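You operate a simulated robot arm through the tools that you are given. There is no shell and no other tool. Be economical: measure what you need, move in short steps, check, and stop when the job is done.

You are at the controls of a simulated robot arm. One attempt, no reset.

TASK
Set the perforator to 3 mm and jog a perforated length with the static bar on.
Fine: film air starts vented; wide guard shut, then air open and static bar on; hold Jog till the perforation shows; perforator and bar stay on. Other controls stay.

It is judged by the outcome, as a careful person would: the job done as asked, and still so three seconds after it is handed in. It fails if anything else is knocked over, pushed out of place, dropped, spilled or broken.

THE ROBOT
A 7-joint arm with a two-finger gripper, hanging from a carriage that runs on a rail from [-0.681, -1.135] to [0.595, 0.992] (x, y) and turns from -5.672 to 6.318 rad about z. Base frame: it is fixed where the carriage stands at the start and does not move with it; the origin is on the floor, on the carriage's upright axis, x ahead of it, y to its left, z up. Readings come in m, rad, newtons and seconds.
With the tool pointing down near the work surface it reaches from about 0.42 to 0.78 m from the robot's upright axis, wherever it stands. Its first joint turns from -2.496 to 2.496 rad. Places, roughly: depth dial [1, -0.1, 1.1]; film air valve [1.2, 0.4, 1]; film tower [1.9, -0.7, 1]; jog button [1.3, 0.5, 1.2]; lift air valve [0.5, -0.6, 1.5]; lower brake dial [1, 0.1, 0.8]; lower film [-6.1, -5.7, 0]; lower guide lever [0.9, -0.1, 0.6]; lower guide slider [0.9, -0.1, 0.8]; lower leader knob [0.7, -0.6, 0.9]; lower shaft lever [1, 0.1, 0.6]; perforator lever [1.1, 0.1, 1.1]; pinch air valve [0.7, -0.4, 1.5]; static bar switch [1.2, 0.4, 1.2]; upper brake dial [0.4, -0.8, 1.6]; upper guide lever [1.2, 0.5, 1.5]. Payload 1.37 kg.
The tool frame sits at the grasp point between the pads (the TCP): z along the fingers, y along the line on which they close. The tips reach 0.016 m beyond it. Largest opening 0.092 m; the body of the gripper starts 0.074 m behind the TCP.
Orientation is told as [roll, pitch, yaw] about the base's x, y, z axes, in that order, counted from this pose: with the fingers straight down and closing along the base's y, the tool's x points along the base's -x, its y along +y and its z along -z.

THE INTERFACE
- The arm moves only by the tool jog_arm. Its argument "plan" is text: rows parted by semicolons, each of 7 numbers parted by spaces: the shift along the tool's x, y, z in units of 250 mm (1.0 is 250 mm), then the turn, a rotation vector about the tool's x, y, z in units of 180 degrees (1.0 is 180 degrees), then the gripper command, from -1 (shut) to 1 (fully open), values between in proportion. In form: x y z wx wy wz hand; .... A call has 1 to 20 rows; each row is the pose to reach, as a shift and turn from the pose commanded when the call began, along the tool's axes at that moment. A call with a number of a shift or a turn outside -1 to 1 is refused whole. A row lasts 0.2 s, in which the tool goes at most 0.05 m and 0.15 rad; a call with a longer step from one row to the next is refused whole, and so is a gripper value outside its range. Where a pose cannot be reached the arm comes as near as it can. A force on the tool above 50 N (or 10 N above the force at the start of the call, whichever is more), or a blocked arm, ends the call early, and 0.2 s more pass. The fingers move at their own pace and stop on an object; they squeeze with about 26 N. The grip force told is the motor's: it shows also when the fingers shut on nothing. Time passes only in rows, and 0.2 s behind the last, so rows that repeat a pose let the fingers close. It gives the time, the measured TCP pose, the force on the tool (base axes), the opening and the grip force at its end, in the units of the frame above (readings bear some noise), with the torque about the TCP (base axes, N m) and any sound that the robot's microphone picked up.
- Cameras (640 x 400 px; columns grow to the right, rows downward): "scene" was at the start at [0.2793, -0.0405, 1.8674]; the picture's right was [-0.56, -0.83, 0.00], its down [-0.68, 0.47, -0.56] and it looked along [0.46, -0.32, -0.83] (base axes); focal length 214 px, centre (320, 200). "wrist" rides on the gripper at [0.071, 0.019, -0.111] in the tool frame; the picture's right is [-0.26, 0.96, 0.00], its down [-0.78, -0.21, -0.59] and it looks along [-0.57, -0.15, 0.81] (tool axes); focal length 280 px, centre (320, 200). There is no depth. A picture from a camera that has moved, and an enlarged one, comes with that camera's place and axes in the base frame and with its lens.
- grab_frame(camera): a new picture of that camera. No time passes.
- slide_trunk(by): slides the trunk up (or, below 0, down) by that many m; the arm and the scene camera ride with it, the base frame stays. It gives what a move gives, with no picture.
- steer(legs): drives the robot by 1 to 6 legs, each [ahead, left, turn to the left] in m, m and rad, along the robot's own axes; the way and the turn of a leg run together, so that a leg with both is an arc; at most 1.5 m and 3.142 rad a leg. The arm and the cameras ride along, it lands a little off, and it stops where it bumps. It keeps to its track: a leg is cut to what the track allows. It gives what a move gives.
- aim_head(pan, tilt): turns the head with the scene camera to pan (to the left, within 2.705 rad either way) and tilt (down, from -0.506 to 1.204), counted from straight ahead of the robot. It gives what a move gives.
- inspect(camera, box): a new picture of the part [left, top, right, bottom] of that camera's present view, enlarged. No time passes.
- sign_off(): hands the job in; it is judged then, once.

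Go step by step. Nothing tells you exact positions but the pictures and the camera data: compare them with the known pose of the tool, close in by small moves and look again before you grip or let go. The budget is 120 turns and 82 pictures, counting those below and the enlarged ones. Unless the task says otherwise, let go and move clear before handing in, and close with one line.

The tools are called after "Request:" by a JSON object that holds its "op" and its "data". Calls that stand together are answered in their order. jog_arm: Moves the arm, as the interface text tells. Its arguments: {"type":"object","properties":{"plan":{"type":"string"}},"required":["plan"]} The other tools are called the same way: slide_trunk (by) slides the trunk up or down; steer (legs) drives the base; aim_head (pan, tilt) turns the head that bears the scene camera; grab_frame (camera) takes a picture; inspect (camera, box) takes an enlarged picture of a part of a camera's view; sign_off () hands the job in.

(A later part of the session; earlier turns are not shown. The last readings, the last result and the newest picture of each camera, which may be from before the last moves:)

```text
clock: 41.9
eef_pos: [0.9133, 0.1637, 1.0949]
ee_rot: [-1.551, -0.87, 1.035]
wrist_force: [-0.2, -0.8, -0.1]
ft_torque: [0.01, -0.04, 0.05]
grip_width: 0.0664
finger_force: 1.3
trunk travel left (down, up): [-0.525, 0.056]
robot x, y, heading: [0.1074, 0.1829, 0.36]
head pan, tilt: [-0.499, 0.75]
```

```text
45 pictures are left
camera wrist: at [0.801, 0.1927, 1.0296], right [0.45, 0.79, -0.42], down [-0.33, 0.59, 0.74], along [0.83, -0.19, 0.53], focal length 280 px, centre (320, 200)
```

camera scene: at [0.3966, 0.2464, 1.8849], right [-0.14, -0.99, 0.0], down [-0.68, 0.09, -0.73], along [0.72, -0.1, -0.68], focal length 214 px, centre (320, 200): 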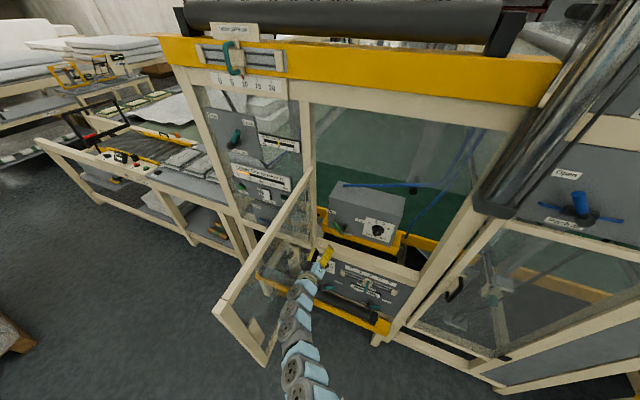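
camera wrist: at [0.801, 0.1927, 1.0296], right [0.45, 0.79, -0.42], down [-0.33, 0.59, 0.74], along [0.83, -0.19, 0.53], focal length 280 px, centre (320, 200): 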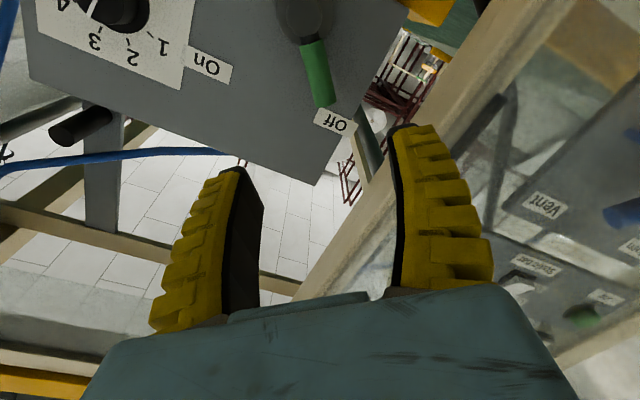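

Lever is well aligned between the fingers. Advance onto it, then close.

Request:
{"op": "jog_arm", "data": {"plan": "0.015 0.01 0.16 0 0 0 0.4; 0.015 0.01 0.32 0 0 0 0.4; 0.015 0.01 0.48 0 0 0 0.4; 0.015 0.01 0.62 0 0 0 0.4; 0.015 0.01 0.62 0 0 0 -1; 0.015 0.01 0.62 0 0 0 -1; 0.015 0.01 0.62 0 0 0 -1"}}

Request:
{"op": "grab_frame", "data": {"camera": "wrist"}}

```text
clock: 43.5
eef_pos: [1.0042, 0.1136, 1.1079]
ee_rot: [-1.554, -0.875, 1.033]
wrist_force: [-0.6, -0.4, -0.2]
ft_torque: [-0.01, -0.02, 0.0]
grip_width: 0.0
finger_force: 26.3
out of reach, approached as far as the arm can: row 3, 4, 5, 6, 7
trunk travel left (down, up): [-0.525, 0.056]
robot x, y, heading: [0.1098, 0.1797, 0.359]
head pan, tilt: [-0.499, 0.75]
```

```text
44 pictures are left
camera wrist: at [0.8904, 0.1414, 1.042], right [0.45, 0.79, -0.42], down [-0.33, 0.58, 0.74], along [0.83, -0.19, 0.53], focal length 280 px, centre (320, 200)
```

wrist: 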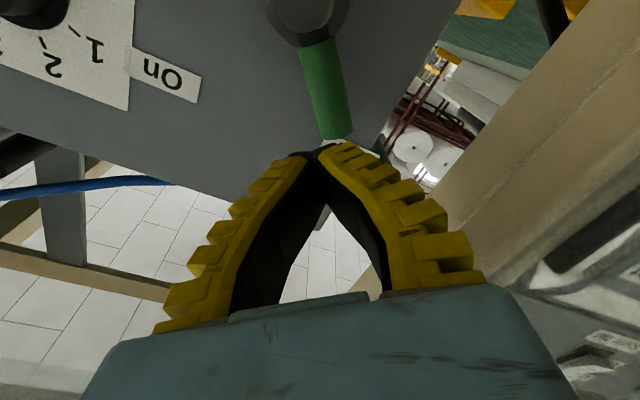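

Just out of reach. I back off, shift the arm right relative to the robot, and drive the robot left so the lever is in front.

Request:
{"op": "jog_arm", "data": {"plan": "0 0 -0.19 0 0 0 0; 0 0 -0.38 0 0 0 0.4; 0.1 -0.1 -0.45 0 0 0 0.4; 0.2 -0.2 -0.5 0 0 0 0.4; 0.3 -0.3 -0.55 0 0 0 0.4; 0.4 -0.4 -0.6 0 0 0 0.4; 0.5 -0.5 -0.6 0 0 0 0.4; 0.569 -0.567 -0.6 0 0 0 0.4"}}

Request:
{"op": "steer", "data": {"legs": [[0.165, 0.13, 0]]}}

Request:
{"op": "grab_frame", "data": {"camera": "wrist"}}

```text
clock: 44.7
eef_pos: [0.8186, 0.3587, 1.0784]
ee_rot: [-1.514, -0.838, 1.424]
wrist_force: [-24.3, -27.0, -3.1]
ft_torque: [-0.54, 0.41, 0.55]
grip_width: 0.0612
finger_force: 0.2
out of reach, approached as far as the arm can: row 6
trunk travel left (down, up): [-0.525, 0.056]
robot x, y, heading: [0.107, 0.1766, 0.355]
head pan, tilt: [-0.499, 0.75]
stopped in row 6: the force on the tool passed its limit at 74 N (the readings are from after the stop); the commanded pose is now the measured one
```

```text
clock: 45.5
eef_pos: [0.8199, 0.3584, 1.0766]
ee_rot: [-1.51, -0.837, 1.412]
wrist_force: [-39.7, -18.7, 13.1]
ft_torque: [0.18, 0.52, 1.31]
grip_width: 0.0593
finger_force: 0.1
trunk travel left (down, up): [-0.525, 0.056]
robot x, y, heading: [0.1086, 0.1863, 0.351]
head pan, tilt: [-0.499, 0.75]
stopped in leg 1: the force on the tool passed its limit at 62 N (the readings are from after the stop); the commanded pose is now the measured one
```

```text
43 pictures are left
camera wrist: at [0.7038, 0.3389, 1.015], right [0.09, 0.89, -0.45], down [-0.51, 0.43, 0.74], along [0.85, 0.17, 0.49], focal length 280 px, centre (320, 200)
```

wrist: 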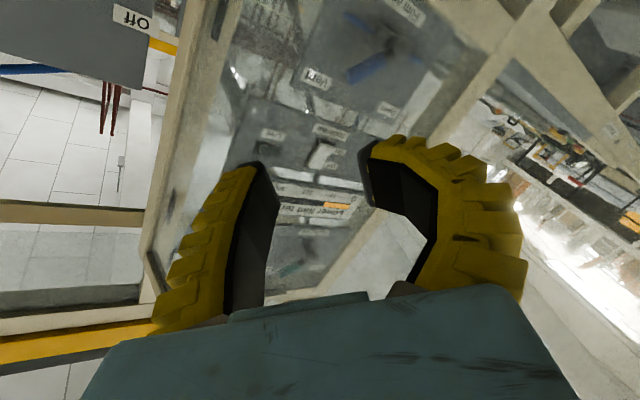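

The arm swung left unexpectedly and pressed against something; look at the scene before moving.

Request:
{"op": "grab_frame", "data": {"camera": "scene"}}

```text
42 pictures are left
camera scene: at [0.3976, 0.2467, 1.8838], right [-0.15, -0.99, 0.0], down [-0.68, 0.1, -0.73], along [0.72, -0.11, -0.68], focal length 214 px, centre (320, 200)
```

scene: 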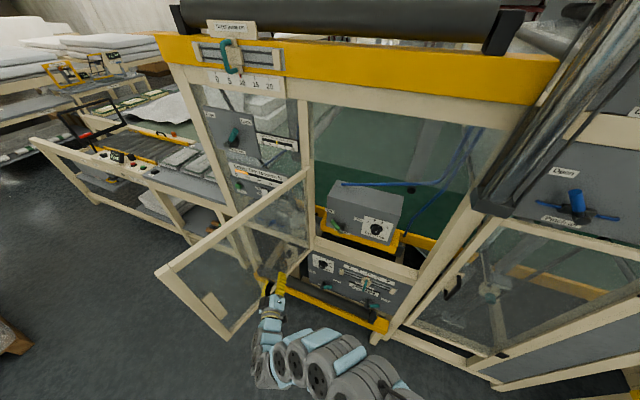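

The gripper is pressing the guard's inner face (guard is now ~100° open, harmless). I move it away to the right and restore the orientation.

Request:
{"op": "jog_arm", "data": {"plan": "0.058 -0.071 -0.041 0 0 0 0.4; 0.115 -0.142 -0.082 0.02 0.0145 0.0024 0.4; 0.173 -0.214 -0.123 0.045 0.0325 0.0054 0.4; 0.23 -0.285 -0.163 0.07 0.0505 0.0084 0.4; 0.288 -0.356 -0.204 0.095 0.0686 0.0114 0.4; 0.345 -0.427 -0.245 0.109 0.0787 0.0131 0.4"}}

Request:
{"op": "grab_frame", "data": {"camera": "scene"}}

```text
clock: 45.9
eef_pos: [0.8071, 0.3764, 1.0773]
ee_rot: [-1.518, -0.773, 1.508]
wrist_force: [-18.9, -32.8, 8.7]
ft_torque: [-0.2, 0.21, 0.38]
grip_width: 0.0555
finger_force: 0.1
out of reach, approached as far as the arm can: row 1, 2
trunk travel left (down, up): [-0.525, 0.056]
robot x, y, heading: [0.1126, 0.1837, 0.345]
head pan, tilt: [-0.499, 0.75]
stopped in row 2: the force on the tool passed its limit at 73 N (the readings are from after the stop); the commanded pose is now the measured one
```

```text
41 pictures are left
camera scene: at [0.3985, 0.2431, 1.8843], right [-0.15, -0.99, 0.0], down [-0.68, 0.1, -0.73], along [0.72, -0.11, -0.68], focal length 214 px, centre (320, 200)
```

scene: 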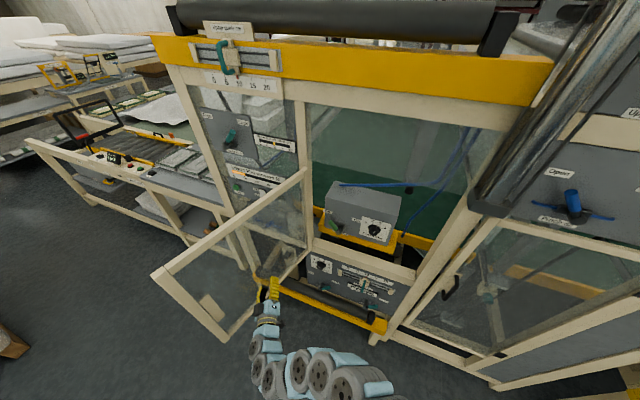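

The arm is at a joint limit there. Drive the robot right along the rail to pull the gripper away from the guard, then untangle in free space.

Request:
{"op": "steer", "data": {"legs": [[-0.233, -0.189, 0]]}}

Request:
{"op": "grab_frame", "data": {"camera": "scene"}}

```text
clock: 48.0
eef_pos: [0.6538, 0.1278, 1.0792]
ee_rot: [-1.52, -0.78, 1.519]
wrist_force: [0.5, 0.3, -0.1]
ft_torque: [-0.02, 0.04, -0.01]
grip_width: 0.067
finger_force: 1.6
trunk travel left (down, up): [-0.525, 0.056]
robot x, y, heading: [-0.0446, -0.0734, 0.346]
head pan, tilt: [-0.499, 0.75]
```

```text
40 pictures are left
camera scene: at [0.2442, -0.015, 1.8849], right [-0.16, -0.99, 0.0], down [-0.67, 0.11, -0.73], along [0.72, -0.11, -0.68], focal length 214 px, centre (320, 200)
```

scene: 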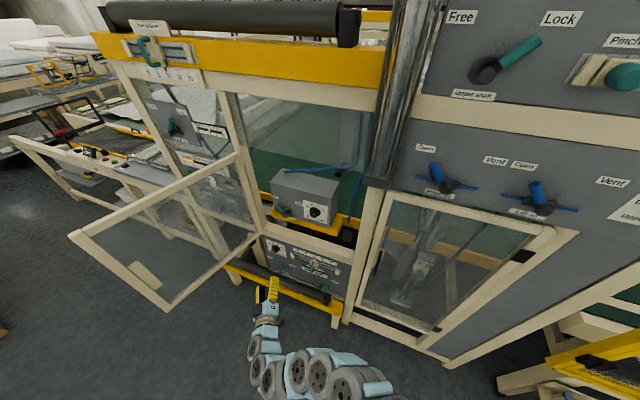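

Free again. I turn the base right so that the arm faces the machine squarely (tool then points along the machine normal).

Request:
{"op": "steer", "data": {"legs": [[0, 0, -0.58]]}}

Request:
{"op": "aim_head", "data": {"pan": 0.1, "tilt": 0.75}}

Request:
{"op": "grab_frame", "data": {"camera": "scene"}}

Request:
{"op": "grab_frame", "data": {"camera": "wrist"}}

```text
clock: 50.0
eef_pos: [0.6449, -0.3087, 1.0797]
ee_rot: [-1.52, -0.779, 0.908]
wrist_force: [-0.1, -0.1, 0.2]
ft_torque: [0.01, -0.02, 0.0]
grip_width: 0.0668
finger_force: 2.2
trunk travel left (down, up): [-0.525, 0.056]
robot x, y, heading: [-0.047, -0.0754, -0.264]
head pan, tilt: [-0.499, 0.75]
```

```text
clock: 51.0
eef_pos: [0.6444, -0.3071, 1.0813]
ee_rot: [-1.52, -0.779, 0.91]
wrist_force: [-0.7, 0.1, 0.3]
ft_torque: [-0.01, 0.02, -0.02]
grip_width: 0.0667
finger_force: 2.0
trunk travel left (down, up): [-0.525, 0.056]
robot x, y, heading: [-0.0464, -0.0767, -0.266]
head pan, tilt: [0.099, 0.75]
```

```text
39 pictures are left
camera scene: at [0.2491, -0.1475, 1.8849], right [-0.17, -0.99, 0.0], down [-0.67, 0.11, -0.73], along [0.72, -0.12, -0.68], focal length 214 px, centre (320, 200)
```

scene: 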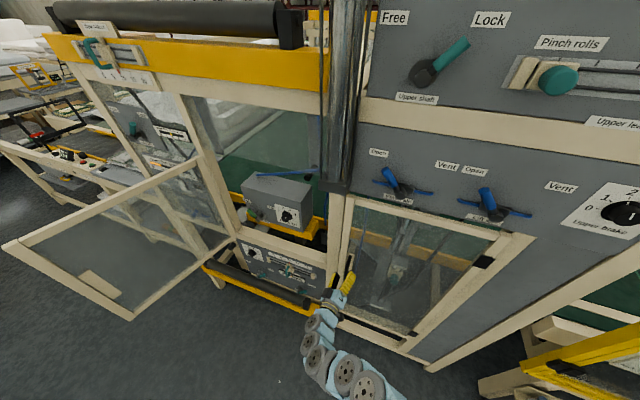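

```text
38 pictures are left
camera wrist: at [0.5307, -0.273, 1.0204], right [0.49, 0.71, -0.5], down [-0.22, 0.66, 0.72], along [0.84, -0.24, 0.48], focal length 280 px, centre (320, 200)
```

wrist: 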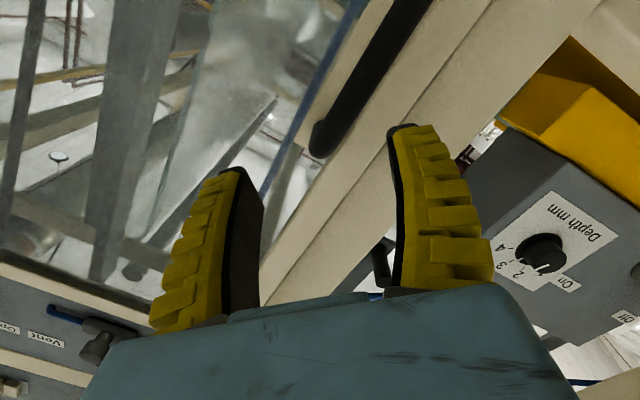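

Arm now faces the machine. Back off 10 cm and drive left to put the gripper in front of the perforator lever.

Request:
{"op": "jog_arm", "data": {"plan": "0 0 -0.18 0 0 0 0.4; 0 0 -0.36 0 0 0 0.4"}}

Request:
{"op": "steer", "data": {"legs": [[0.147, 0.52, 0]]}}

Request:
{"op": "grab_frame", "data": {"camera": "wrist"}}

Request:
{"op": "grab_frame", "data": {"camera": "scene"}}

```text
clock: 51.6
eef_pos: [0.622, -0.2827, 1.0517]
ee_rot: [-1.52, -0.779, 0.912]
wrist_force: [0.0, -0.9, -1.0]
ft_torque: [0.0, 0.0, 0.01]
grip_width: 0.0671
finger_force: 2.2
out of reach, approached as far as the arm can: row 1, 2
trunk travel left (down, up): [-0.525, 0.056]
robot x, y, heading: [-0.0432, -0.0759, -0.266]
head pan, tilt: [0.099, 0.75]
```

```text
clock: 54.7
eef_pos: [0.8966, 0.1784, 1.0528]
ee_rot: [-1.521, -0.781, 0.922]
wrist_force: [0.5, -0.2, -0.4]
ft_torque: [0.0, 0.03, -0.02]
grip_width: 0.0669
finger_force: 1.3
trunk travel left (down, up): [-0.525, 0.056]
robot x, y, heading: [0.2262, 0.3742, -0.249]
head pan, tilt: [0.099, 0.75]
```

```text
37 pictures are left
camera wrist: at [0.7826, 0.212, 0.993], right [0.48, 0.72, -0.5], down [-0.23, 0.66, 0.72], along [0.85, -0.23, 0.48], focal length 280 px, centre (320, 200)
```

wrist: 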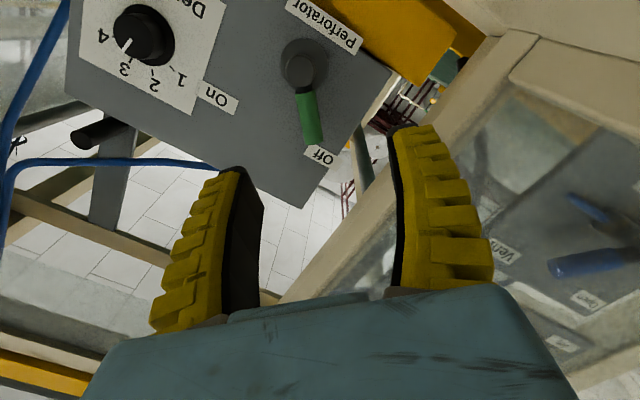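

```text
36 pictures are left
camera scene: at [0.5211, 0.3081, 1.8849], right [-0.15, -0.99, 0.0], down [-0.67, 0.1, -0.73], along [0.72, -0.11, -0.68], focal length 214 px, centre (320, 200)
```

scene: 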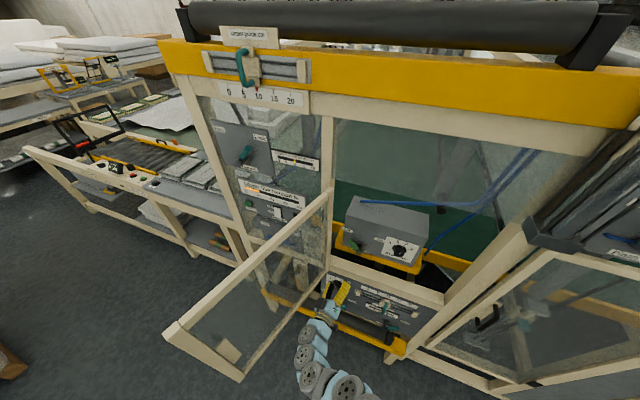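

Lever is ahead. Raise slightly to align and advance onto it.

Request:
{"op": "jog_arm", "data": {"plan": "-0.07 -0.05 0.1 0 0 0 0.4; -0.146 -0.108 0.2 0 0 0 0.4; -0.146 -0.108 0.38 0 0 0 0.4; -0.146 -0.108 0.55 0 0 0 0.4; -0.146 -0.108 0.7 0 0 0 0.4"}}

Request:
{"op": "grab_frame", "data": {"camera": "wrist"}}

```text
clock: 55.9
eef_pos: [1.0484, 0.079, 1.0976]
ee_rot: [-1.525, -0.781, 0.922]
wrist_force: [0.7, -0.6, 1.7]
ft_torque: [0.03, 0.06, -0.07]
grip_width: 0.0669
finger_force: 1.8
trunk travel left (down, up): [-0.525, 0.056]
robot x, y, heading: [0.2261, 0.373, -0.252]
head pan, tilt: [0.099, 0.75]
```

```text
35 pictures are left
camera wrist: at [0.9341, 0.1133, 1.0363], right [0.48, 0.72, -0.5], down [-0.23, 0.66, 0.72], along [0.84, -0.23, 0.48], focal length 280 px, centre (320, 200)
```

wrist: 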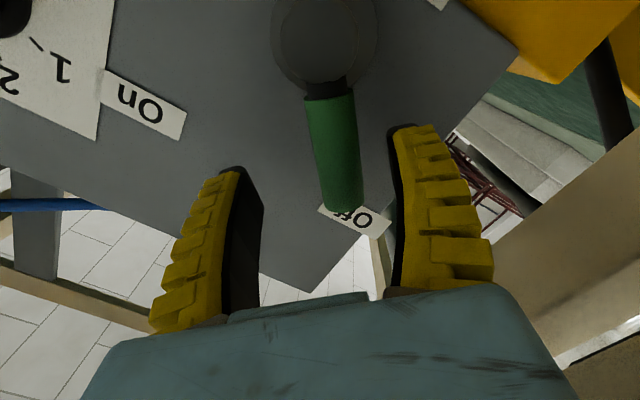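

Lever grip sits between the fingers. Close on it.

Request:
{"op": "jog_arm", "data": {"plan": "0 0 0 0 0 0 -0.3; 0 0 0 0 0 0 -1; 0 0 0 0 0 0 -1"}}

```text
clock: 56.7
eef_pos: [1.0462, 0.0839, 1.0925]
ee_rot: [-1.514, -0.783, 0.923]
wrist_force: [3.9, 10.5, -10.7]
ft_torque: [0.49, -0.33, 0.19]
grip_width: 0.01
finger_force: 27.7
trunk travel left (down, up): [-0.525, 0.056]
robot x, y, heading: [0.2262, 0.3771, -0.256]
head pan, tilt: [0.099, 0.75]
```

Gripped. Swing the lever over the arc from Off to On, rolling the tool with it.

Request:
{"op": "jog_arm", "data": {"plan": "0.004 -0.027 0 0 0 0.0444 -1; 0.012 -0.053 0 0 0 0.0889 -1; 0.024 -0.077 0 0 0 0.1333 -1; 0.039 -0.1 0 0 0 0.1778 -1; 0.057 -0.12 0 0 0 0.2222 -1; 0.078 -0.138 0 0 0 0.2667 -1; 0.101 -0.153 0 0 0 0.3111 -1; 0.125 -0.164 0 0 0 0.3556 -1; 0.152 -0.172 0 0 0 0.4 -1; 0.179 -0.176 0 0 0 0.4444 -1; 0.2 -0.176 0 0 0 0.477 -1"}}

Request:
{"op": "grab_frame", "data": {"camera": "wrist"}}

```text
clock: 59.1
eef_pos: [1.007, 0.0262, 1.0897]
ee_rot: [1.518, -0.862, -2.147]
wrist_force: [-6.8, -0.1, 13.8]
ft_torque: [-0.3, 0.07, 0.04]
grip_width: 0.0059
finger_force: 27.9
trunk travel left (down, up): [-0.525, 0.056]
robot x, y, heading: [0.2254, 0.3787, -0.254]
head pan, tilt: [0.099, 0.75]
```

```text
34 pictures are left
camera wrist: at [0.9505, 0.1395, 1.0514], right [0.35, 0.44, 0.83], down [-0.85, -0.21, 0.47], along [0.39, -0.87, 0.3], focal length 280 px, centre (320, 200)
```

wrist: 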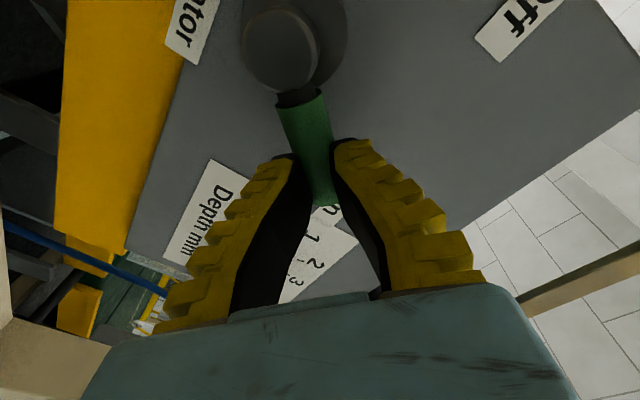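

Lever points to On. Release, retreat straight back and verify.

Request:
{"op": "jog_arm", "data": {"plan": "0 0 0 0 0 0 -0.2; 0 0 0 0 0 0 0.4; 0 0 0 0 0 0 0.4; 0 0 -0.18 0 0 0 0.4; 0 0 -0.36 0 0 0 0.4; 0 0 -0.54 0 0 0 0.4; 0 0 -0.68 0 0 0 0.4"}}

Request:
{"op": "inspect", "data": {"camera": "scene", "box": [310, 190, 438, 270]}}

```text
clock: 60.7
eef_pos: [0.8626, 0.1245, 1.093]
ee_rot: [1.515, -0.861, -2.142]
wrist_force: [0.6, -1.0, 0.5]
ft_torque: [-0.01, -0.01, -0.02]
grip_width: 0.0668
finger_force: 1.9
trunk travel left (down, up): [-0.525, 0.056]
robot x, y, heading: [0.2262, 0.377, -0.256]
head pan, tilt: [0.099, 0.75]
```

```text
5.00 times, centred on (374, 230) of scene
camera zoom: at [0.5211, 0.308, 1.885], right [-0.15, -0.99, 0.0], down [-0.67, 0.1, -0.73], along [0.72, -0.11, -0.68], focal length 1072 px, centre (50, 50)
```

zoom: 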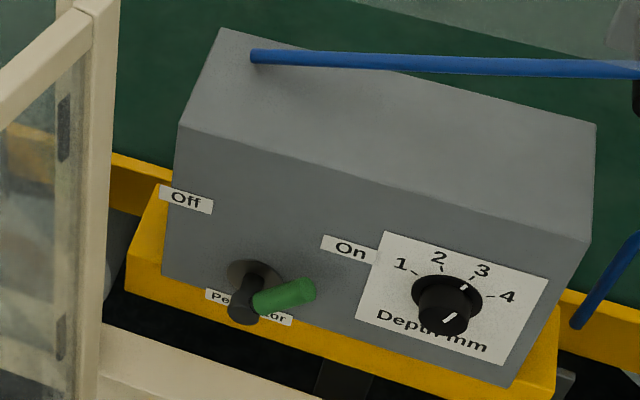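

Depth is at 3 and the perforator is On. To shut the guard I must get to its outer (left) side: drive right, turn the base left, then drive left past the guard's edge.

Request:
{"op": "steer", "data": {"legs": [[-0.154, -0.528, 0]]}}

Request:
{"op": "steer", "data": {"legs": [[0, 0, 1.2]]}}

Request:
{"op": "aim_head", "data": {"pan": -0.6, "tilt": 0.7}}

Request:
{"op": "grab_frame", "data": {"camera": "scene"}}

```text
clock: 63.8
eef_pos: [0.5881, -0.3284, 1.094]
ee_rot: [1.515, -0.86, -2.132]
wrist_force: [0.3, -0.5, 0.4]
ft_torque: [-0.01, 0.01, -0.01]
grip_width: 0.067
finger_force: 2.0
trunk travel left (down, up): [-0.525, 0.056]
robot x, y, heading: [-0.0523, -0.0856, -0.247]
head pan, tilt: [0.099, 0.75]
```

```text
clock: 67.2
eef_pos: [0.4153, 0.42, 1.0929]
ee_rot: [1.515, -0.861, -0.94]
wrist_force: [0.5, 0.3, 0.4]
ft_torque: [0.05, 0.02, 0.01]
grip_width: 0.0669
finger_force: 1.7
trunk travel left (down, up): [-0.525, 0.056]
robot x, y, heading: [-0.0506, -0.0828, 0.949]
head pan, tilt: [0.099, 0.75]
```

```text
clock: 68.3
eef_pos: [0.4157, 0.4202, 1.0924]
ee_rot: [1.516, -0.861, -0.941]
wrist_force: [0.5, 0.9, -0.8]
ft_torque: [0.0, -0.01, 0.0]
grip_width: 0.0667
finger_force: 1.5
trunk travel left (down, up): [-0.525, 0.056]
robot x, y, heading: [-0.0504, -0.0849, 0.947]
head pan, tilt: [-0.6, 0.7]
```

```text
32 pictures are left
camera scene: at [0.1585, 0.1238, 1.8891], right [0.34, -0.94, 0.0], down [-0.61, -0.22, -0.76], along [0.72, 0.26, -0.64], focal length 214 px, centre (320, 200)
```

scene: 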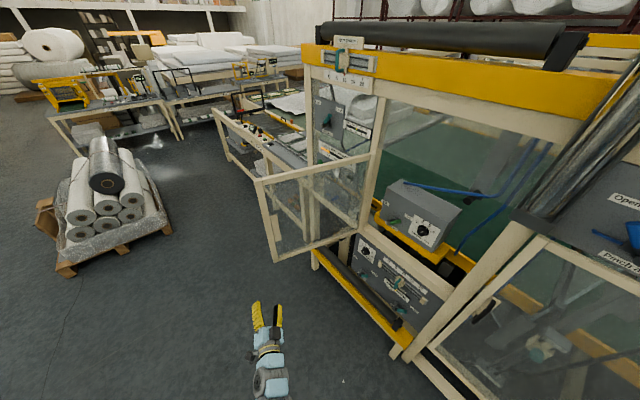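

The path past the guard's edge (n≈0.32) is clear with the gripper at n≈0.14. Drive left 1.15 m, then turn right so that the tool faces the machine beyond the guard.

Request:
{"op": "steer", "data": {"legs": [[1.146, 0.096, 0]]}}

Request:
{"op": "steer", "data": {"legs": [[0, 0, -0.8]]}}

Request:
{"op": "aim_head", "data": {"pan": -0.9, "tilt": 0.8}}

Request:
{"op": "grab_frame", "data": {"camera": "scene"}}

```text
clock: 74.0
eef_pos: [0.997, 1.3903, 1.0924]
ee_rot: [1.515, -0.861, -0.939]
wrist_force: [0.0, -0.1, -0.5]
ft_torque: [0.01, 0.0, 0.03]
grip_width: 0.0666
finger_force: 1.5
trunk travel left (down, up): [-0.525, 0.056]
robot x, y, heading: [0.5309, 0.8897, 0.947]
head pan, tilt: [-0.6, 0.7]
```

```text
clock: 76.5
eef_pos: [1.2158, 0.9179, 1.0931]
ee_rot: [1.517, -0.861, -1.723]
wrist_force: [0.1, 1.5, -0.2]
ft_torque: [0.0, 0.01, 0.0]
grip_width: 0.0665
finger_force: 1.5
trunk travel left (down, up): [-0.525, 0.056]
robot x, y, heading: [0.5357, 0.8839, 0.161]
head pan, tilt: [-0.6, 0.7]
```

```text
clock: 77.3
eef_pos: [1.2158, 0.9151, 1.0932]
ee_rot: [1.516, -0.861, -1.722]
wrist_force: [-0.3, -0.6, -1.1]
ft_torque: [0.0, 0.02, -0.02]
grip_width: 0.0668
finger_force: 1.9
trunk travel left (down, up): [-0.525, 0.056]
robot x, y, heading: [0.5314, 0.8895, 0.166]
head pan, tilt: [-0.901, 0.799]
```

```text
31 pictures are left
camera scene: at [0.8093, 0.8691, 1.8809], right [-0.67, -0.74, 0.0], down [-0.53, 0.48, -0.7], along [0.52, -0.47, -0.72], focal length 214 px, centre (320, 200)
```

scene: 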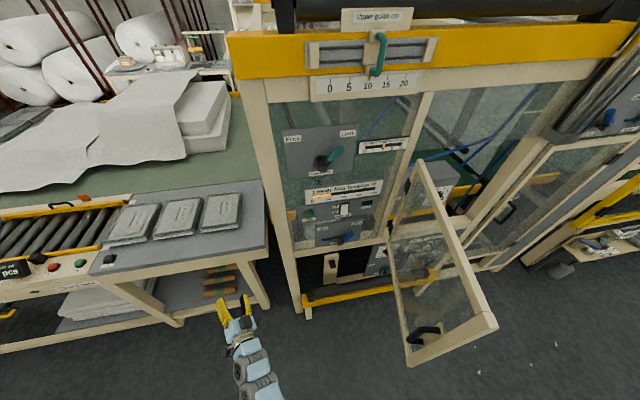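

Table is lower and clear; gripper is now left of the guard. Close fingers and drive right to reach and push the guard.

Request:
{"op": "jog_arm", "data": {"plan": "0 0 0 0 0 0 -1; 0 0 0 0 0 0 -1"}}

Request:
{"op": "steer", "data": {"legs": [[-0.5, -0.586, 0]]}}

Request:
{"op": "grab_frame", "data": {"camera": "scene"}}

```text
clock: 77.9
eef_pos: [1.2163, 0.9167, 1.0929]
ee_rot: [1.516, -0.859, -1.722]
wrist_force: [0.2, 0.6, 0.2]
ft_torque: [0.02, -0.03, 0.0]
grip_width: 0.0001
finger_force: 25.9
trunk travel left (down, up): [-0.525, 0.056]
robot x, y, heading: [0.5323, 0.8852, 0.168]
head pan, tilt: [-0.901, 0.799]
```

```text
clock: 82.1
eef_pos: [0.8195, 0.2503, 1.0928]
ee_rot: [1.515, -0.86, -1.73]
wrist_force: [0.0, 0.8, 0.1]
ft_torque: [0.01, 0.01, -0.01]
grip_width: 0.0001
finger_force: 25.8
trunk travel left (down, up): [-0.525, 0.056]
robot x, y, heading: [0.1337, 0.224, 0.16]
head pan, tilt: [-0.901, 0.799]
```

```text
30 pictures are left
camera scene: at [0.4119, 0.2046, 1.8809], right [-0.68, -0.74, 0.0], down [-0.53, 0.48, -0.7], along [0.51, -0.47, -0.72], focal length 214 px, centre (320, 200)
```

scene: 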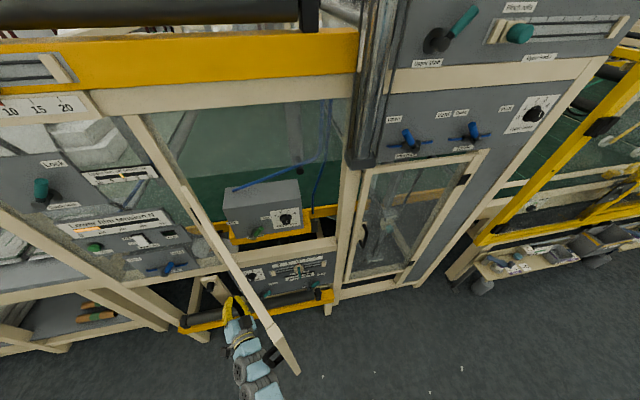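

The guard is closing smoothly (≈70°). Continue to drive right.

Request:
{"op": "steer", "data": {"legs": [[-0.174, -0.206, 0]]}}

Request:
{"op": "grab_frame", "data": {"camera": "scene"}}

```text
clock: 84.0
eef_pos: [0.6826, 0.0221, 1.0917]
ee_rot: [1.516, -0.86, -1.728]
wrist_force: [0.6, 0.0, 0.0]
ft_torque: [0.02, 0.0, 0.01]
grip_width: 0.0001
finger_force: 26.5
trunk travel left (down, up): [-0.525, 0.056]
robot x, y, heading: [-0.0054, -0.005, 0.164]
head pan, tilt: [-0.901, 0.799]
```

```text
29 pictures are left
camera scene: at [0.2747, -0.0238, 1.8809], right [-0.67, -0.74, 0.0], down [-0.53, 0.48, -0.7], along [0.52, -0.47, -0.72], focal length 214 px, centre (320, 200)
```

scene: 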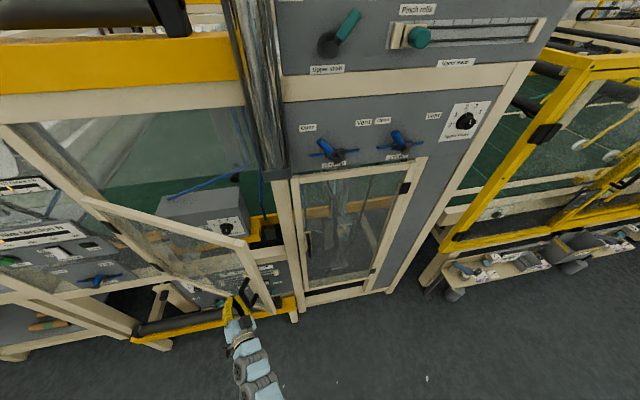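

Guard ≈30° from shut. Now push it with the fingertips on its handle plate using the arm, straightening the tool as I go.

Request:
{"op": "jog_arm", "data": {"plan": "-0.067 -0.072 0.099 0.0279 -0.0242 0.0013 -1; -0.134 -0.143 0.198 0.0559 -0.0483 0.0025 -1; -0.201 -0.215 0.296 0.0838 -0.0725 0.0038 -1; -0.268 -0.286 0.395 0.0838 -0.0725 0.0038 -1"}}

Request:
{"op": "grab_frame", "data": {"camera": "scene"}}

```text
clock: 85.0
eef_pos: [0.7601, -0.0927, 1.0953]
ee_rot: [1.516, -0.862, -2.078]
wrist_force: [-0.7, 0.7, -0.2]
ft_torque: [-0.03, -0.06, -0.02]
grip_width: 0.0002
finger_force: 25.9
trunk travel left (down, up): [-0.525, 0.056]
robot x, y, heading: [-0.0006, -0.0039, 0.161]
head pan, tilt: [-0.901, 0.799]
```

```text
28 pictures are left
camera scene: at [0.2746, -0.0238, 1.8809], right [-0.67, -0.74, 0.0], down [-0.53, 0.48, -0.7], along [0.51, -0.47, -0.72], focal length 214 px, centre (320, 200)
```

scene: 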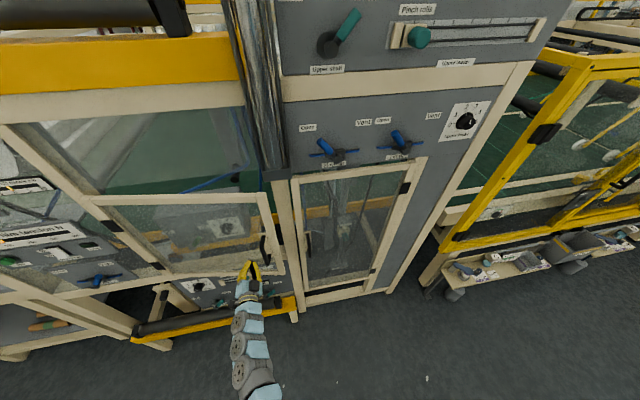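

Nearly shut. Push the rest until it stops.

Request:
{"op": "jog_arm", "data": {"plan": "-0.02 -0.025 0.12 0 0 0 -1; -0.04 -0.05 0.24 0 0 0 -1; -0.065 -0.075 0.36 0 0 0 -1; -0.065 -0.075 0.44 0 0 0 -1; -0.065 -0.075 0.5 0 0 0 -1; -0.065 -0.075 0.54 0 0 0 -1"}}

Request:
{"op": "inspect", "data": {"camera": "scene", "box": [80, 150, 336, 310]}}

```text
clock: 85.9
eef_pos: [0.8282, -0.159, 1.0879]
ee_rot: [1.513, -0.86, -2.07]
wrist_force: [-52.8, 17.5, 17.0]
ft_torque: [-0.31, -0.58, -0.39]
grip_width: 0.0057
finger_force: 27.8
trunk travel left (down, up): [-0.525, 0.056]
robot x, y, heading: [-0.0054, -0.0049, 0.164]
head pan, tilt: [-0.901, 0.799]
stopped in row 4: the force on the tool passed its limit at 81 N (the readings are from after the stop); the commanded pose is now the measured one
```

```text
2.50 times, centred on (208, 230) of scene
camera zoom: at [0.2726, -0.0227, 1.8798], right [-0.67, -0.74, 0.0], down [-0.53, 0.48, -0.69], along [0.51, -0.47, -0.72], focal length 536 px, centre (600, 125)
```

zoom: 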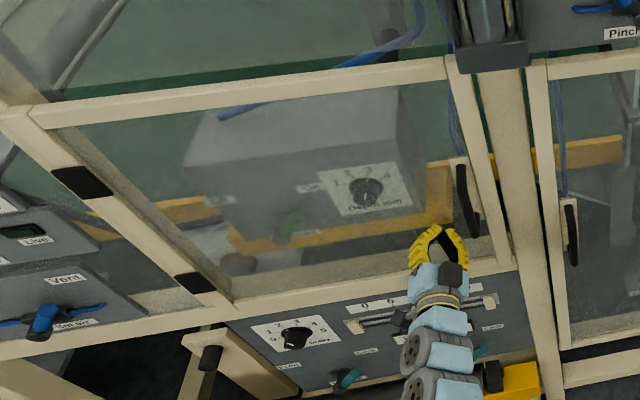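

The guard looks shut. Back off and verify.

Request:
{"op": "jog_arm", "data": {"plan": "0 0 -0.15 0 0 0 -1; 0 0 -0.32 0 0 0 -1; 0 0 -0.5 0 0 0 -1; 0 0 -0.64 0 0 0 -1"}}

Request:
{"op": "inspect", "data": {"camera": "scene", "box": [80, 150, 336, 310]}}

```text
clock: 86.9
eef_pos: [0.6995, -0.0763, 1.1]
ee_rot: [1.519, -0.86, -2.074]
wrist_force: [0.7, -0.6, 0.4]
ft_torque: [-0.01, 0.02, -0.01]
grip_width: 0.0
finger_force: 27.5
trunk travel left (down, up): [-0.525, 0.056]
robot x, y, heading: [-0.0031, -0.006, 0.163]
head pan, tilt: [-0.901, 0.799]
```

```text
2.50 times, centred on (208, 230) of scene
camera zoom: at [0.2747, -0.0236, 1.8809], right [-0.67, -0.74, 0.0], down [-0.53, 0.48, -0.7], along [0.52, -0.47, -0.72], focal length 536 px, centre (600, 125)
```

zoom: 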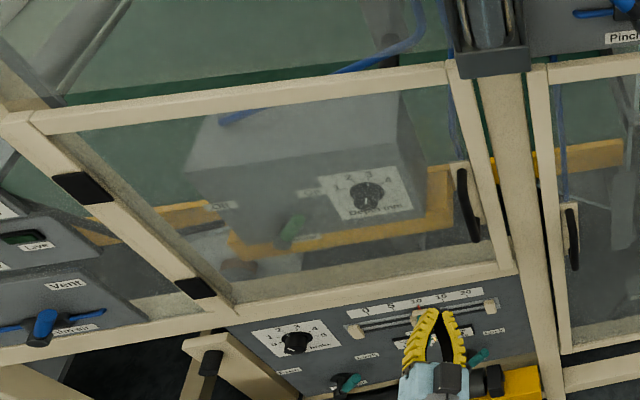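

Shut, dial at 3 and lever On through the pane. Drive left to the film air valve panel.

Request:
{"op": "steer", "data": {"legs": [[0.42, 0.496, 0]]}}

Request:
{"op": "aim_head", "data": {"pan": -0.4, "tilt": 0.8}}

Request:
{"op": "grab_frame", "data": {"camera": "wrist"}}

Request:
{"op": "grab_frame", "data": {"camera": "scene"}}

```text
clock: 90.5
eef_pos: [1.0339, 0.4885, 1.0999]
ee_rot: [1.519, -0.86, -2.061]
wrist_force: [-0.1, 0.0, 0.0]
ft_torque: [0.0, 0.02, -0.03]
grip_width: 0.0004
finger_force: 27.5
trunk travel left (down, up): [-0.525, 0.056]
robot x, y, heading: [0.3316, 0.5511, 0.183]
head pan, tilt: [-0.901, 0.799]
```

```text
clock: 91.5
eef_pos: [1.0333, 0.4891, 1.0998]
ee_rot: [1.52, -0.861, -2.061]
wrist_force: [0.7, -0.3, 0.6]
ft_torque: [0.01, 0.0, 0.01]
grip_width: 0.0002
finger_force: 27.5
trunk travel left (down, up): [-0.525, 0.056]
robot x, y, heading: [0.3301, 0.5502, 0.178]
head pan, tilt: [-0.4, 0.799]
```

```text
25 pictures are left
camera wrist: at [0.9674, 0.5968, 1.0617], right [0.31, 0.47, 0.83], down [-0.83, -0.29, 0.47], along [0.46, -0.83, 0.3], focal length 280 px, centre (320, 200)
```

wrist: 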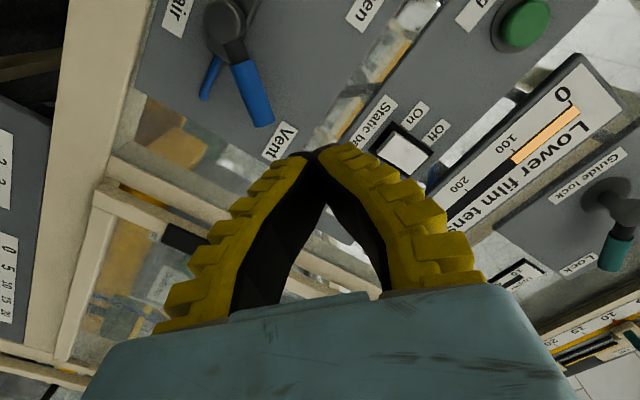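

```text
24 pictures are left
camera scene: at [0.6254, 0.5712, 1.8809], right [-0.22, -0.98, 0.0], down [-0.7, 0.16, -0.7], along [0.68, -0.15, -0.72], focal length 214 px, centre (320, 200)
```

scene: 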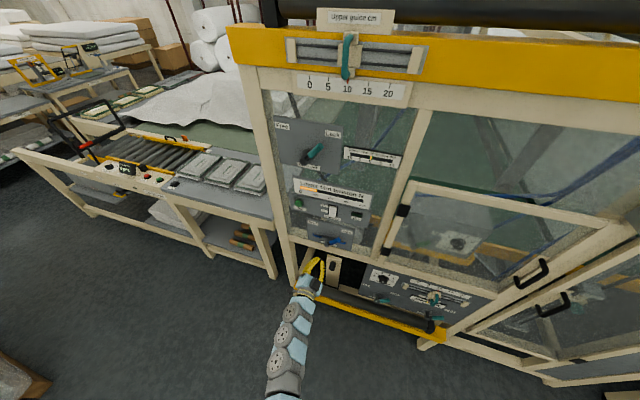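

Inspect the control panel closely.

Request:
{"op": "inspect", "data": {"camera": "scene", "box": [280, 175, 390, 245]}}

```text
5.71 times, centred on (335, 210) of scene
camera zoom: at [0.6254, 0.5712, 1.8809], right [-0.22, -0.98, 0.0], down [-0.7, 0.16, -0.7], along [0.68, -0.15, -0.72], focal length 1226 px, centre (234, 143)
```

zoom: 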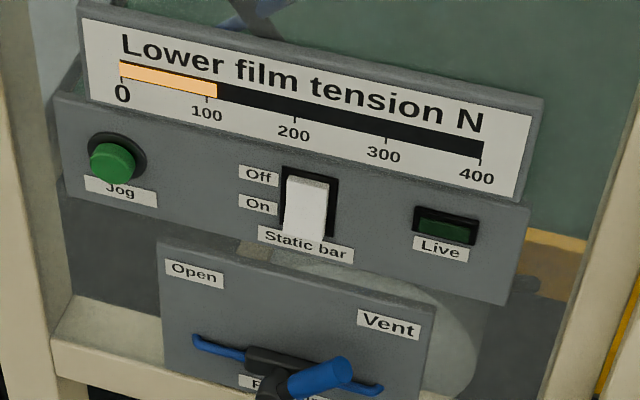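

The valve's hub is at about s 0.95, z 1.01, handle pointing to Vent. Open fingers, line up with the handle grip and approach.

Request:
{"op": "jog_arm", "data": {"plan": "0.02 -0.114 0 0 0 0 0.4; 0.045 -0.228 0 0 0 0 0.4; 0.045 -0.228 0.15 0 0 0 0.4; 0.045 -0.228 0.33 0 0 0 0.4"}}

Request:
{"op": "grab_frame", "data": {"camera": "wrist"}}

```text
clock: 92.5
eef_pos: [1.0876, 0.4151, 1.0474]
ee_rot: [1.518, -0.859, -2.059]
wrist_force: [-0.9, 1.1, -0.7]
ft_torque: [-0.03, -0.07, -0.01]
grip_width: 0.0669
finger_force: 1.7
trunk travel left (down, up): [-0.525, 0.056]
robot x, y, heading: [0.3272, 0.5493, 0.179]
head pan, tilt: [-0.4, 0.799]
```

```text
22 pictures are left
camera wrist: at [1.0207, 0.5232, 1.0092], right [0.31, 0.47, 0.83], down [-0.83, -0.29, 0.47], along [0.46, -0.83, 0.3], focal length 280 px, centre (320, 200)
```

wrist: 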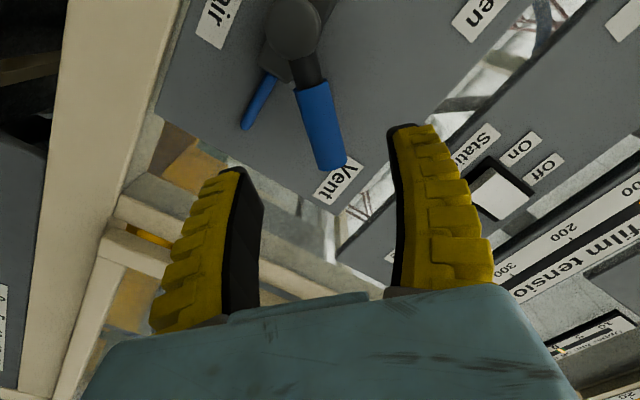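

Well aligned. Advance 55 mm and close.

Request:
{"op": "jog_arm", "data": {"plan": "0.005 0.01 0.11 0 0 0 0.4; 0.005 0.01 0.22 0 0 0 0.4; 0.005 0.01 0.22 0 0 0 -0.3; 0.005 0.01 0.22 0 0 0 -1; 0.005 0.01 0.22 0 0 0 -1"}}

Request:
{"op": "grab_frame", "data": {"camera": "wrist"}}

```text
clock: 93.7
eef_pos: [1.133, 0.39, 1.0502]
ee_rot: [1.515, -0.861, -2.059]
wrist_force: [-14.8, 0.6, -0.6]
ft_torque: [-0.18, 0.17, -0.1]
grip_width: 0.0078
finger_force: 28.2
trunk travel left (down, up): [-0.525, 0.056]
robot x, y, heading: [0.3301, 0.5499, 0.175]
head pan, tilt: [-0.4, 0.799]
```

```text
21 pictures are left
camera wrist: at [1.0661, 0.4989, 1.0123], right [0.31, 0.47, 0.83], down [-0.83, -0.29, 0.48], along [0.46, -0.83, 0.3], focal length 280 px, centre (320, 200)
```

wrist: 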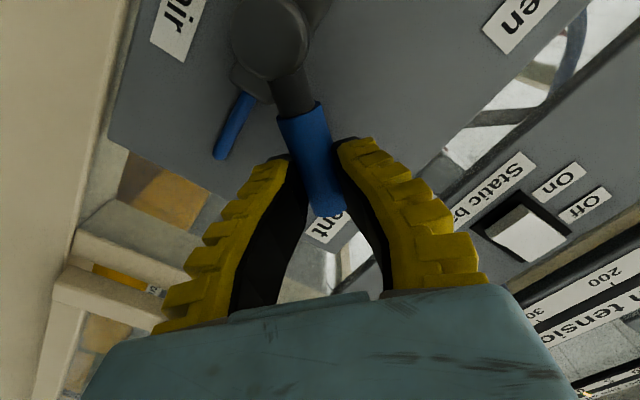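

Gripped. Swing the valve from Vent to Open.

Request:
{"op": "jog_arm", "data": {"plan": "0.005 0.029 0 0 0 -0.0444 -1; 0.01 0.056 0 0 0 -0.0889 -1; 0.02 0.083 0 0 0 -0.1333 -1; 0.033 0.107 0 0 0 -0.1778 -1; 0.049 0.129 0 0 0 -0.2222 -1; 0.068 0.15 0 0 0 -0.2667 -1; 0.09 0.167 0 0 0 -0.3111 -1; 0.114 0.18 0 0 0 -0.3556 -1; 0.14 0.191 0 0 0 -0.4 -1; 0.167 0.198 0 0 0 -0.4444 -1; 0.191 0.201 0 0 0 -0.48 -1"}}

Request:
{"op": "grab_frame", "data": {"camera": "wrist"}}

```text
clock: 96.1
eef_pos: [1.1717, 0.4576, 1.0476]
ee_rot: [-1.525, -0.772, 1.013]
wrist_force: [2.5, 27.9, 9.0]
ft_torque: [0.66, -0.48, 0.32]
grip_width: 0.0077
finger_force: 28.0
trunk travel left (down, up): [-0.525, 0.056]
robot x, y, heading: [0.3262, 0.55, 0.18]
head pan, tilt: [-0.4, 0.799]
```

```text
20 pictures are left
camera wrist: at [1.0554, 0.4814, 0.9882], right [0.42, 0.75, -0.51], down [-0.28, 0.64, 0.72], along [0.86, -0.15, 0.48], focal length 280 px, centre (320, 200)
```

wrist: 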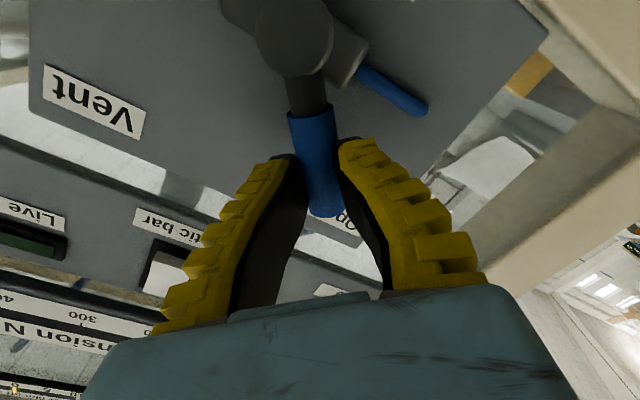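

Handle now points at Open. Release and retreat.

Request:
{"op": "jog_arm", "data": {"plan": "0 0 0 0 0 0 -0.2; 0 0 0 0 0 0 0.3; 0 0 0 0 0 0 0.3; 0 0 -0.17 0 0 0 0.3; 0 0 -0.34 0 0 0 0.3; 0 0 -0.5 0 0 0 -1; 0 0 -0.5 0 0 0 -1; 0 0 -0.5 0 0 0 -1"}}

Request:
{"op": "inspect", "data": {"camera": "scene", "box": [270, 175, 398, 255]}}

```text
clock: 97.9
eef_pos: [1.0584, 0.5148, 1.0515]
ee_rot: [-1.524, -0.771, 1.01]
wrist_force: [-0.6, 0.3, -0.4]
ft_torque: [0.0, 0.01, -0.03]
grip_width: 0.0
finger_force: 26.1
trunk travel left (down, up): [-0.525, 0.056]
robot x, y, heading: [0.3328, 0.5484, 0.182]
head pan, tilt: [-0.4, 0.799]
```

```text
5.00 times, centred on (334, 215) of scene
camera zoom: at [0.6254, 0.5712, 1.8809], right [-0.22, -0.98, 0.0], down [-0.7, 0.16, -0.7], along [0.68, -0.15, -0.72], focal length 1072 px, centre (250, 125)
```

zoom: 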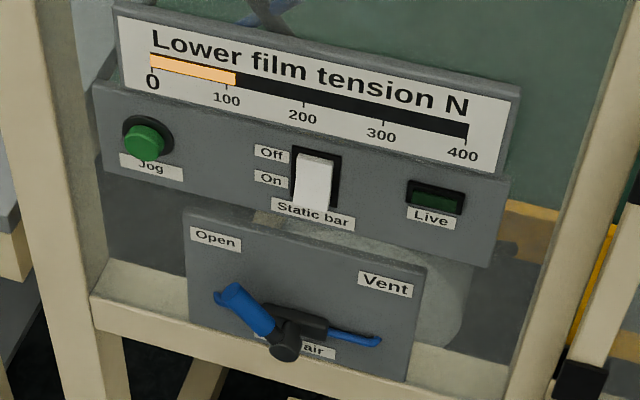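

Film air is Open. Next the static bar rocker: press its lower (On) part with the closed fingertips. Align first.

Request:
{"op": "jog_arm", "data": {"plan": "-0.08 -0.14 0 0 0 0 -1; -0.16 -0.28 0 0 0 0 -1; -0.24 -0.42 0.05 0 0 0 -1; -0.285 -0.493 0.15 0 0 0 -1; -0.285 -0.493 0.3 0 0 0 -1; -0.285 -0.493 0.42 0 0 0 -1"}}

Request:
{"op": "inspect", "data": {"camera": "scene", "box": [270, 175, 398, 255]}}

Request:
{"op": "grab_frame", "data": {"camera": "wrist"}}

```text
clock: 99.3
eef_pos: [1.1445, 0.4301, 1.1798]
ee_rot: [-1.526, -0.772, 1.011]
wrist_force: [-0.5, 0.5, 0.5]
ft_torque: [0.01, -0.01, -0.01]
grip_width: 0.0
finger_force: 26.1
out of reach, approached as far as the arm can: row 2, 3, 4, 5, 6
trunk travel left (down, up): [-0.525, 0.056]
robot x, y, heading: [0.3294, 0.5519, 0.178]
head pan, tilt: [-0.4, 0.799]
```

```text
5.00 times, centred on (334, 215) of scene
camera zoom: at [0.6254, 0.5713, 1.8809], right [-0.22, -0.98, 0.0], down [-0.7, 0.16, -0.7], along [0.68, -0.15, -0.72], focal length 1072 px, centre (250, 125)
```

zoom: 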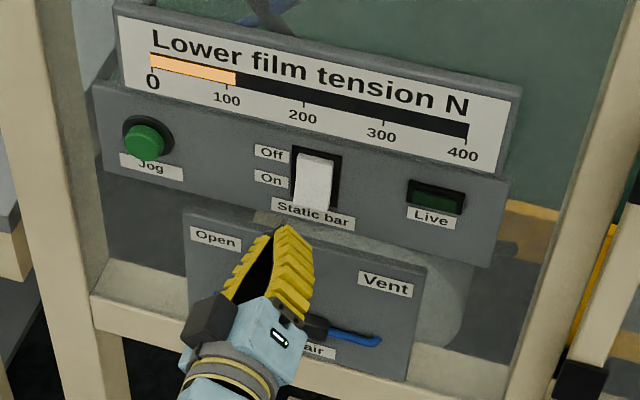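

```text
17 pictures are left
camera wrist: at [1.0282, 0.4534, 1.12], right [0.42, 0.75, -0.51], down [-0.28, 0.64, 0.71], along [0.86, -0.16, 0.48], focal length 280 px, centre (320, 200)
```

wrist: 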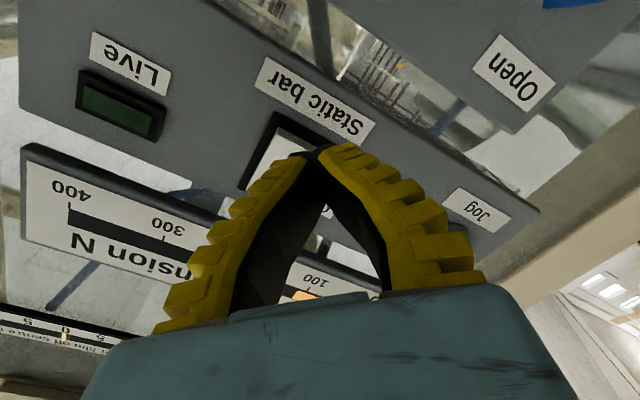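

Tip is close, slightly low and left of the rocker's lower half. Adjust and press.

Request:
{"op": "jog_arm", "data": {"plan": "-0.034 -0.034 0 0 0 0 -1; -0.034 -0.034 0.08 0 0 0 -1; -0.034 -0.034 0.16 0 0 0 -1; -0.034 -0.034 0.22 0 0 0 -1"}}

Request:
{"op": "inspect", "data": {"camera": "scene", "box": [270, 175, 398, 255]}}

```text
clock: 100.3
eef_pos: [1.1834, 0.4092, 1.1839]
ee_rot: [-1.518, -0.77, 1.008]
wrist_force: [-52.2, 14.7, 15.2]
ft_torque: [-0.31, -1.02, -0.16]
grip_width: 0.0012
finger_force: 25.9
out of reach, approached as far as the arm can: row 1
trunk travel left (down, up): [-0.525, 0.056]
robot x, y, heading: [0.3325, 0.55, 0.174]
head pan, tilt: [-0.4, 0.799]
stopped in row 4: the force on the tool passed its limit at 70 N (the readings are from after the stop); the commanded pose is now the measured one
```

```text
5.00 times, centred on (334, 215) of scene
camera zoom: at [0.6234, 0.572, 1.8799], right [-0.22, -0.98, 0.0], down [-0.7, 0.16, -0.69], along [0.68, -0.15, -0.72], focal length 1072 px, centre (250, 125)
```

zoom: 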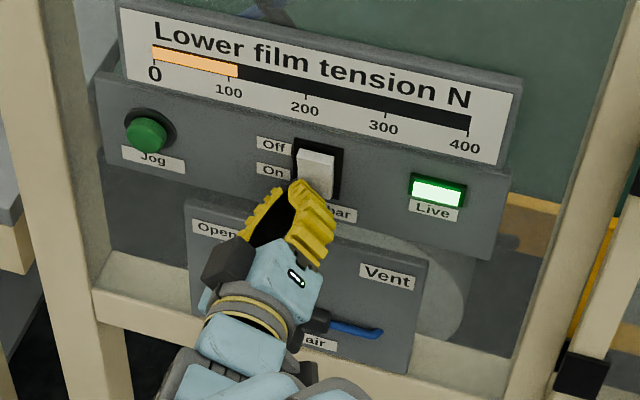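

The Live lamp is lit. Back off and drive left to line up with the Jog button.

Request:
{"op": "jog_arm", "data": {"plan": "0 0 -0.16 0 0 0 -1; 0 0 -0.3 0 0 0 -1; 0 0 -0.4 0 0 0 -1"}}

Request:
{"op": "steer", "data": {"legs": [[0.087, 0.1, 0]]}}

Request:
{"op": "grab_frame", "data": {"camera": "wrist"}}

Request:
{"op": "grab_frame", "data": {"camera": "scene"}}

```text
clock: 101.1
eef_pos: [1.1365, 0.4518, 1.1699]
ee_rot: [-1.525, -0.769, 1.015]
wrist_force: [0.1, -0.2, 1.0]
ft_torque: [0.02, -0.02, -0.02]
grip_width: 0.0
finger_force: 26.0
out of reach, approached as far as the arm can: row 2, 3
trunk travel left (down, up): [-0.525, 0.056]
robot x, y, heading: [0.3331, 0.5481, 0.176]
head pan, tilt: [-0.4, 0.799]
```

```text
clock: 102.4
eef_pos: [1.2053, 0.5633, 1.1702]
ee_rot: [-1.526, -0.772, 1.01]
wrist_force: [-0.5, -0.4, 0.7]
ft_torque: [0.0, 0.0, 0.03]
grip_width: 0.0
finger_force: 25.5
trunk travel left (down, up): [-0.525, 0.056]
robot x, y, heading: [0.393, 0.6609, 0.181]
head pan, tilt: [-0.4, 0.799]
```

```text
15 pictures are left
camera wrist: at [1.088, 0.5863, 1.1101], right [0.42, 0.75, -0.51], down [-0.28, 0.64, 0.71], along [0.86, -0.16, 0.48], focal length 280 px, centre (320, 200)
```

wrist: 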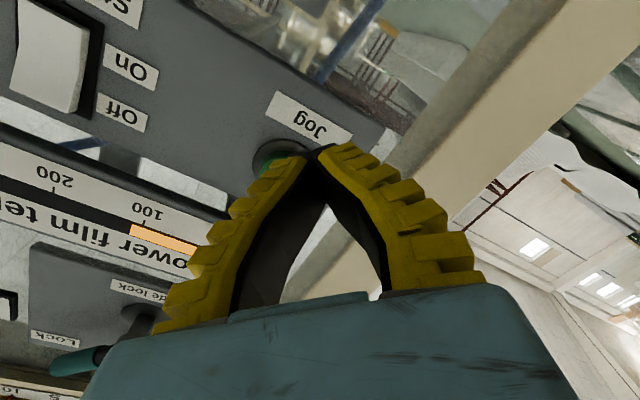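

```text
14 pictures are left
camera scene: at [0.693, 0.6833, 1.8809], right [-0.22, -0.98, 0.0], down [-0.7, 0.16, -0.7], along [0.68, -0.15, -0.72], focal length 214 px, centre (320, 200)
```

scene: 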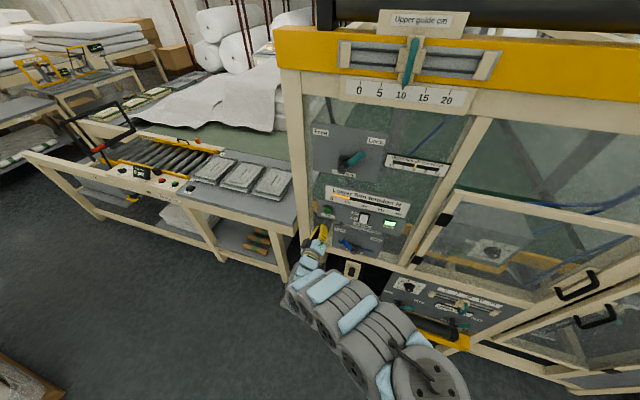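

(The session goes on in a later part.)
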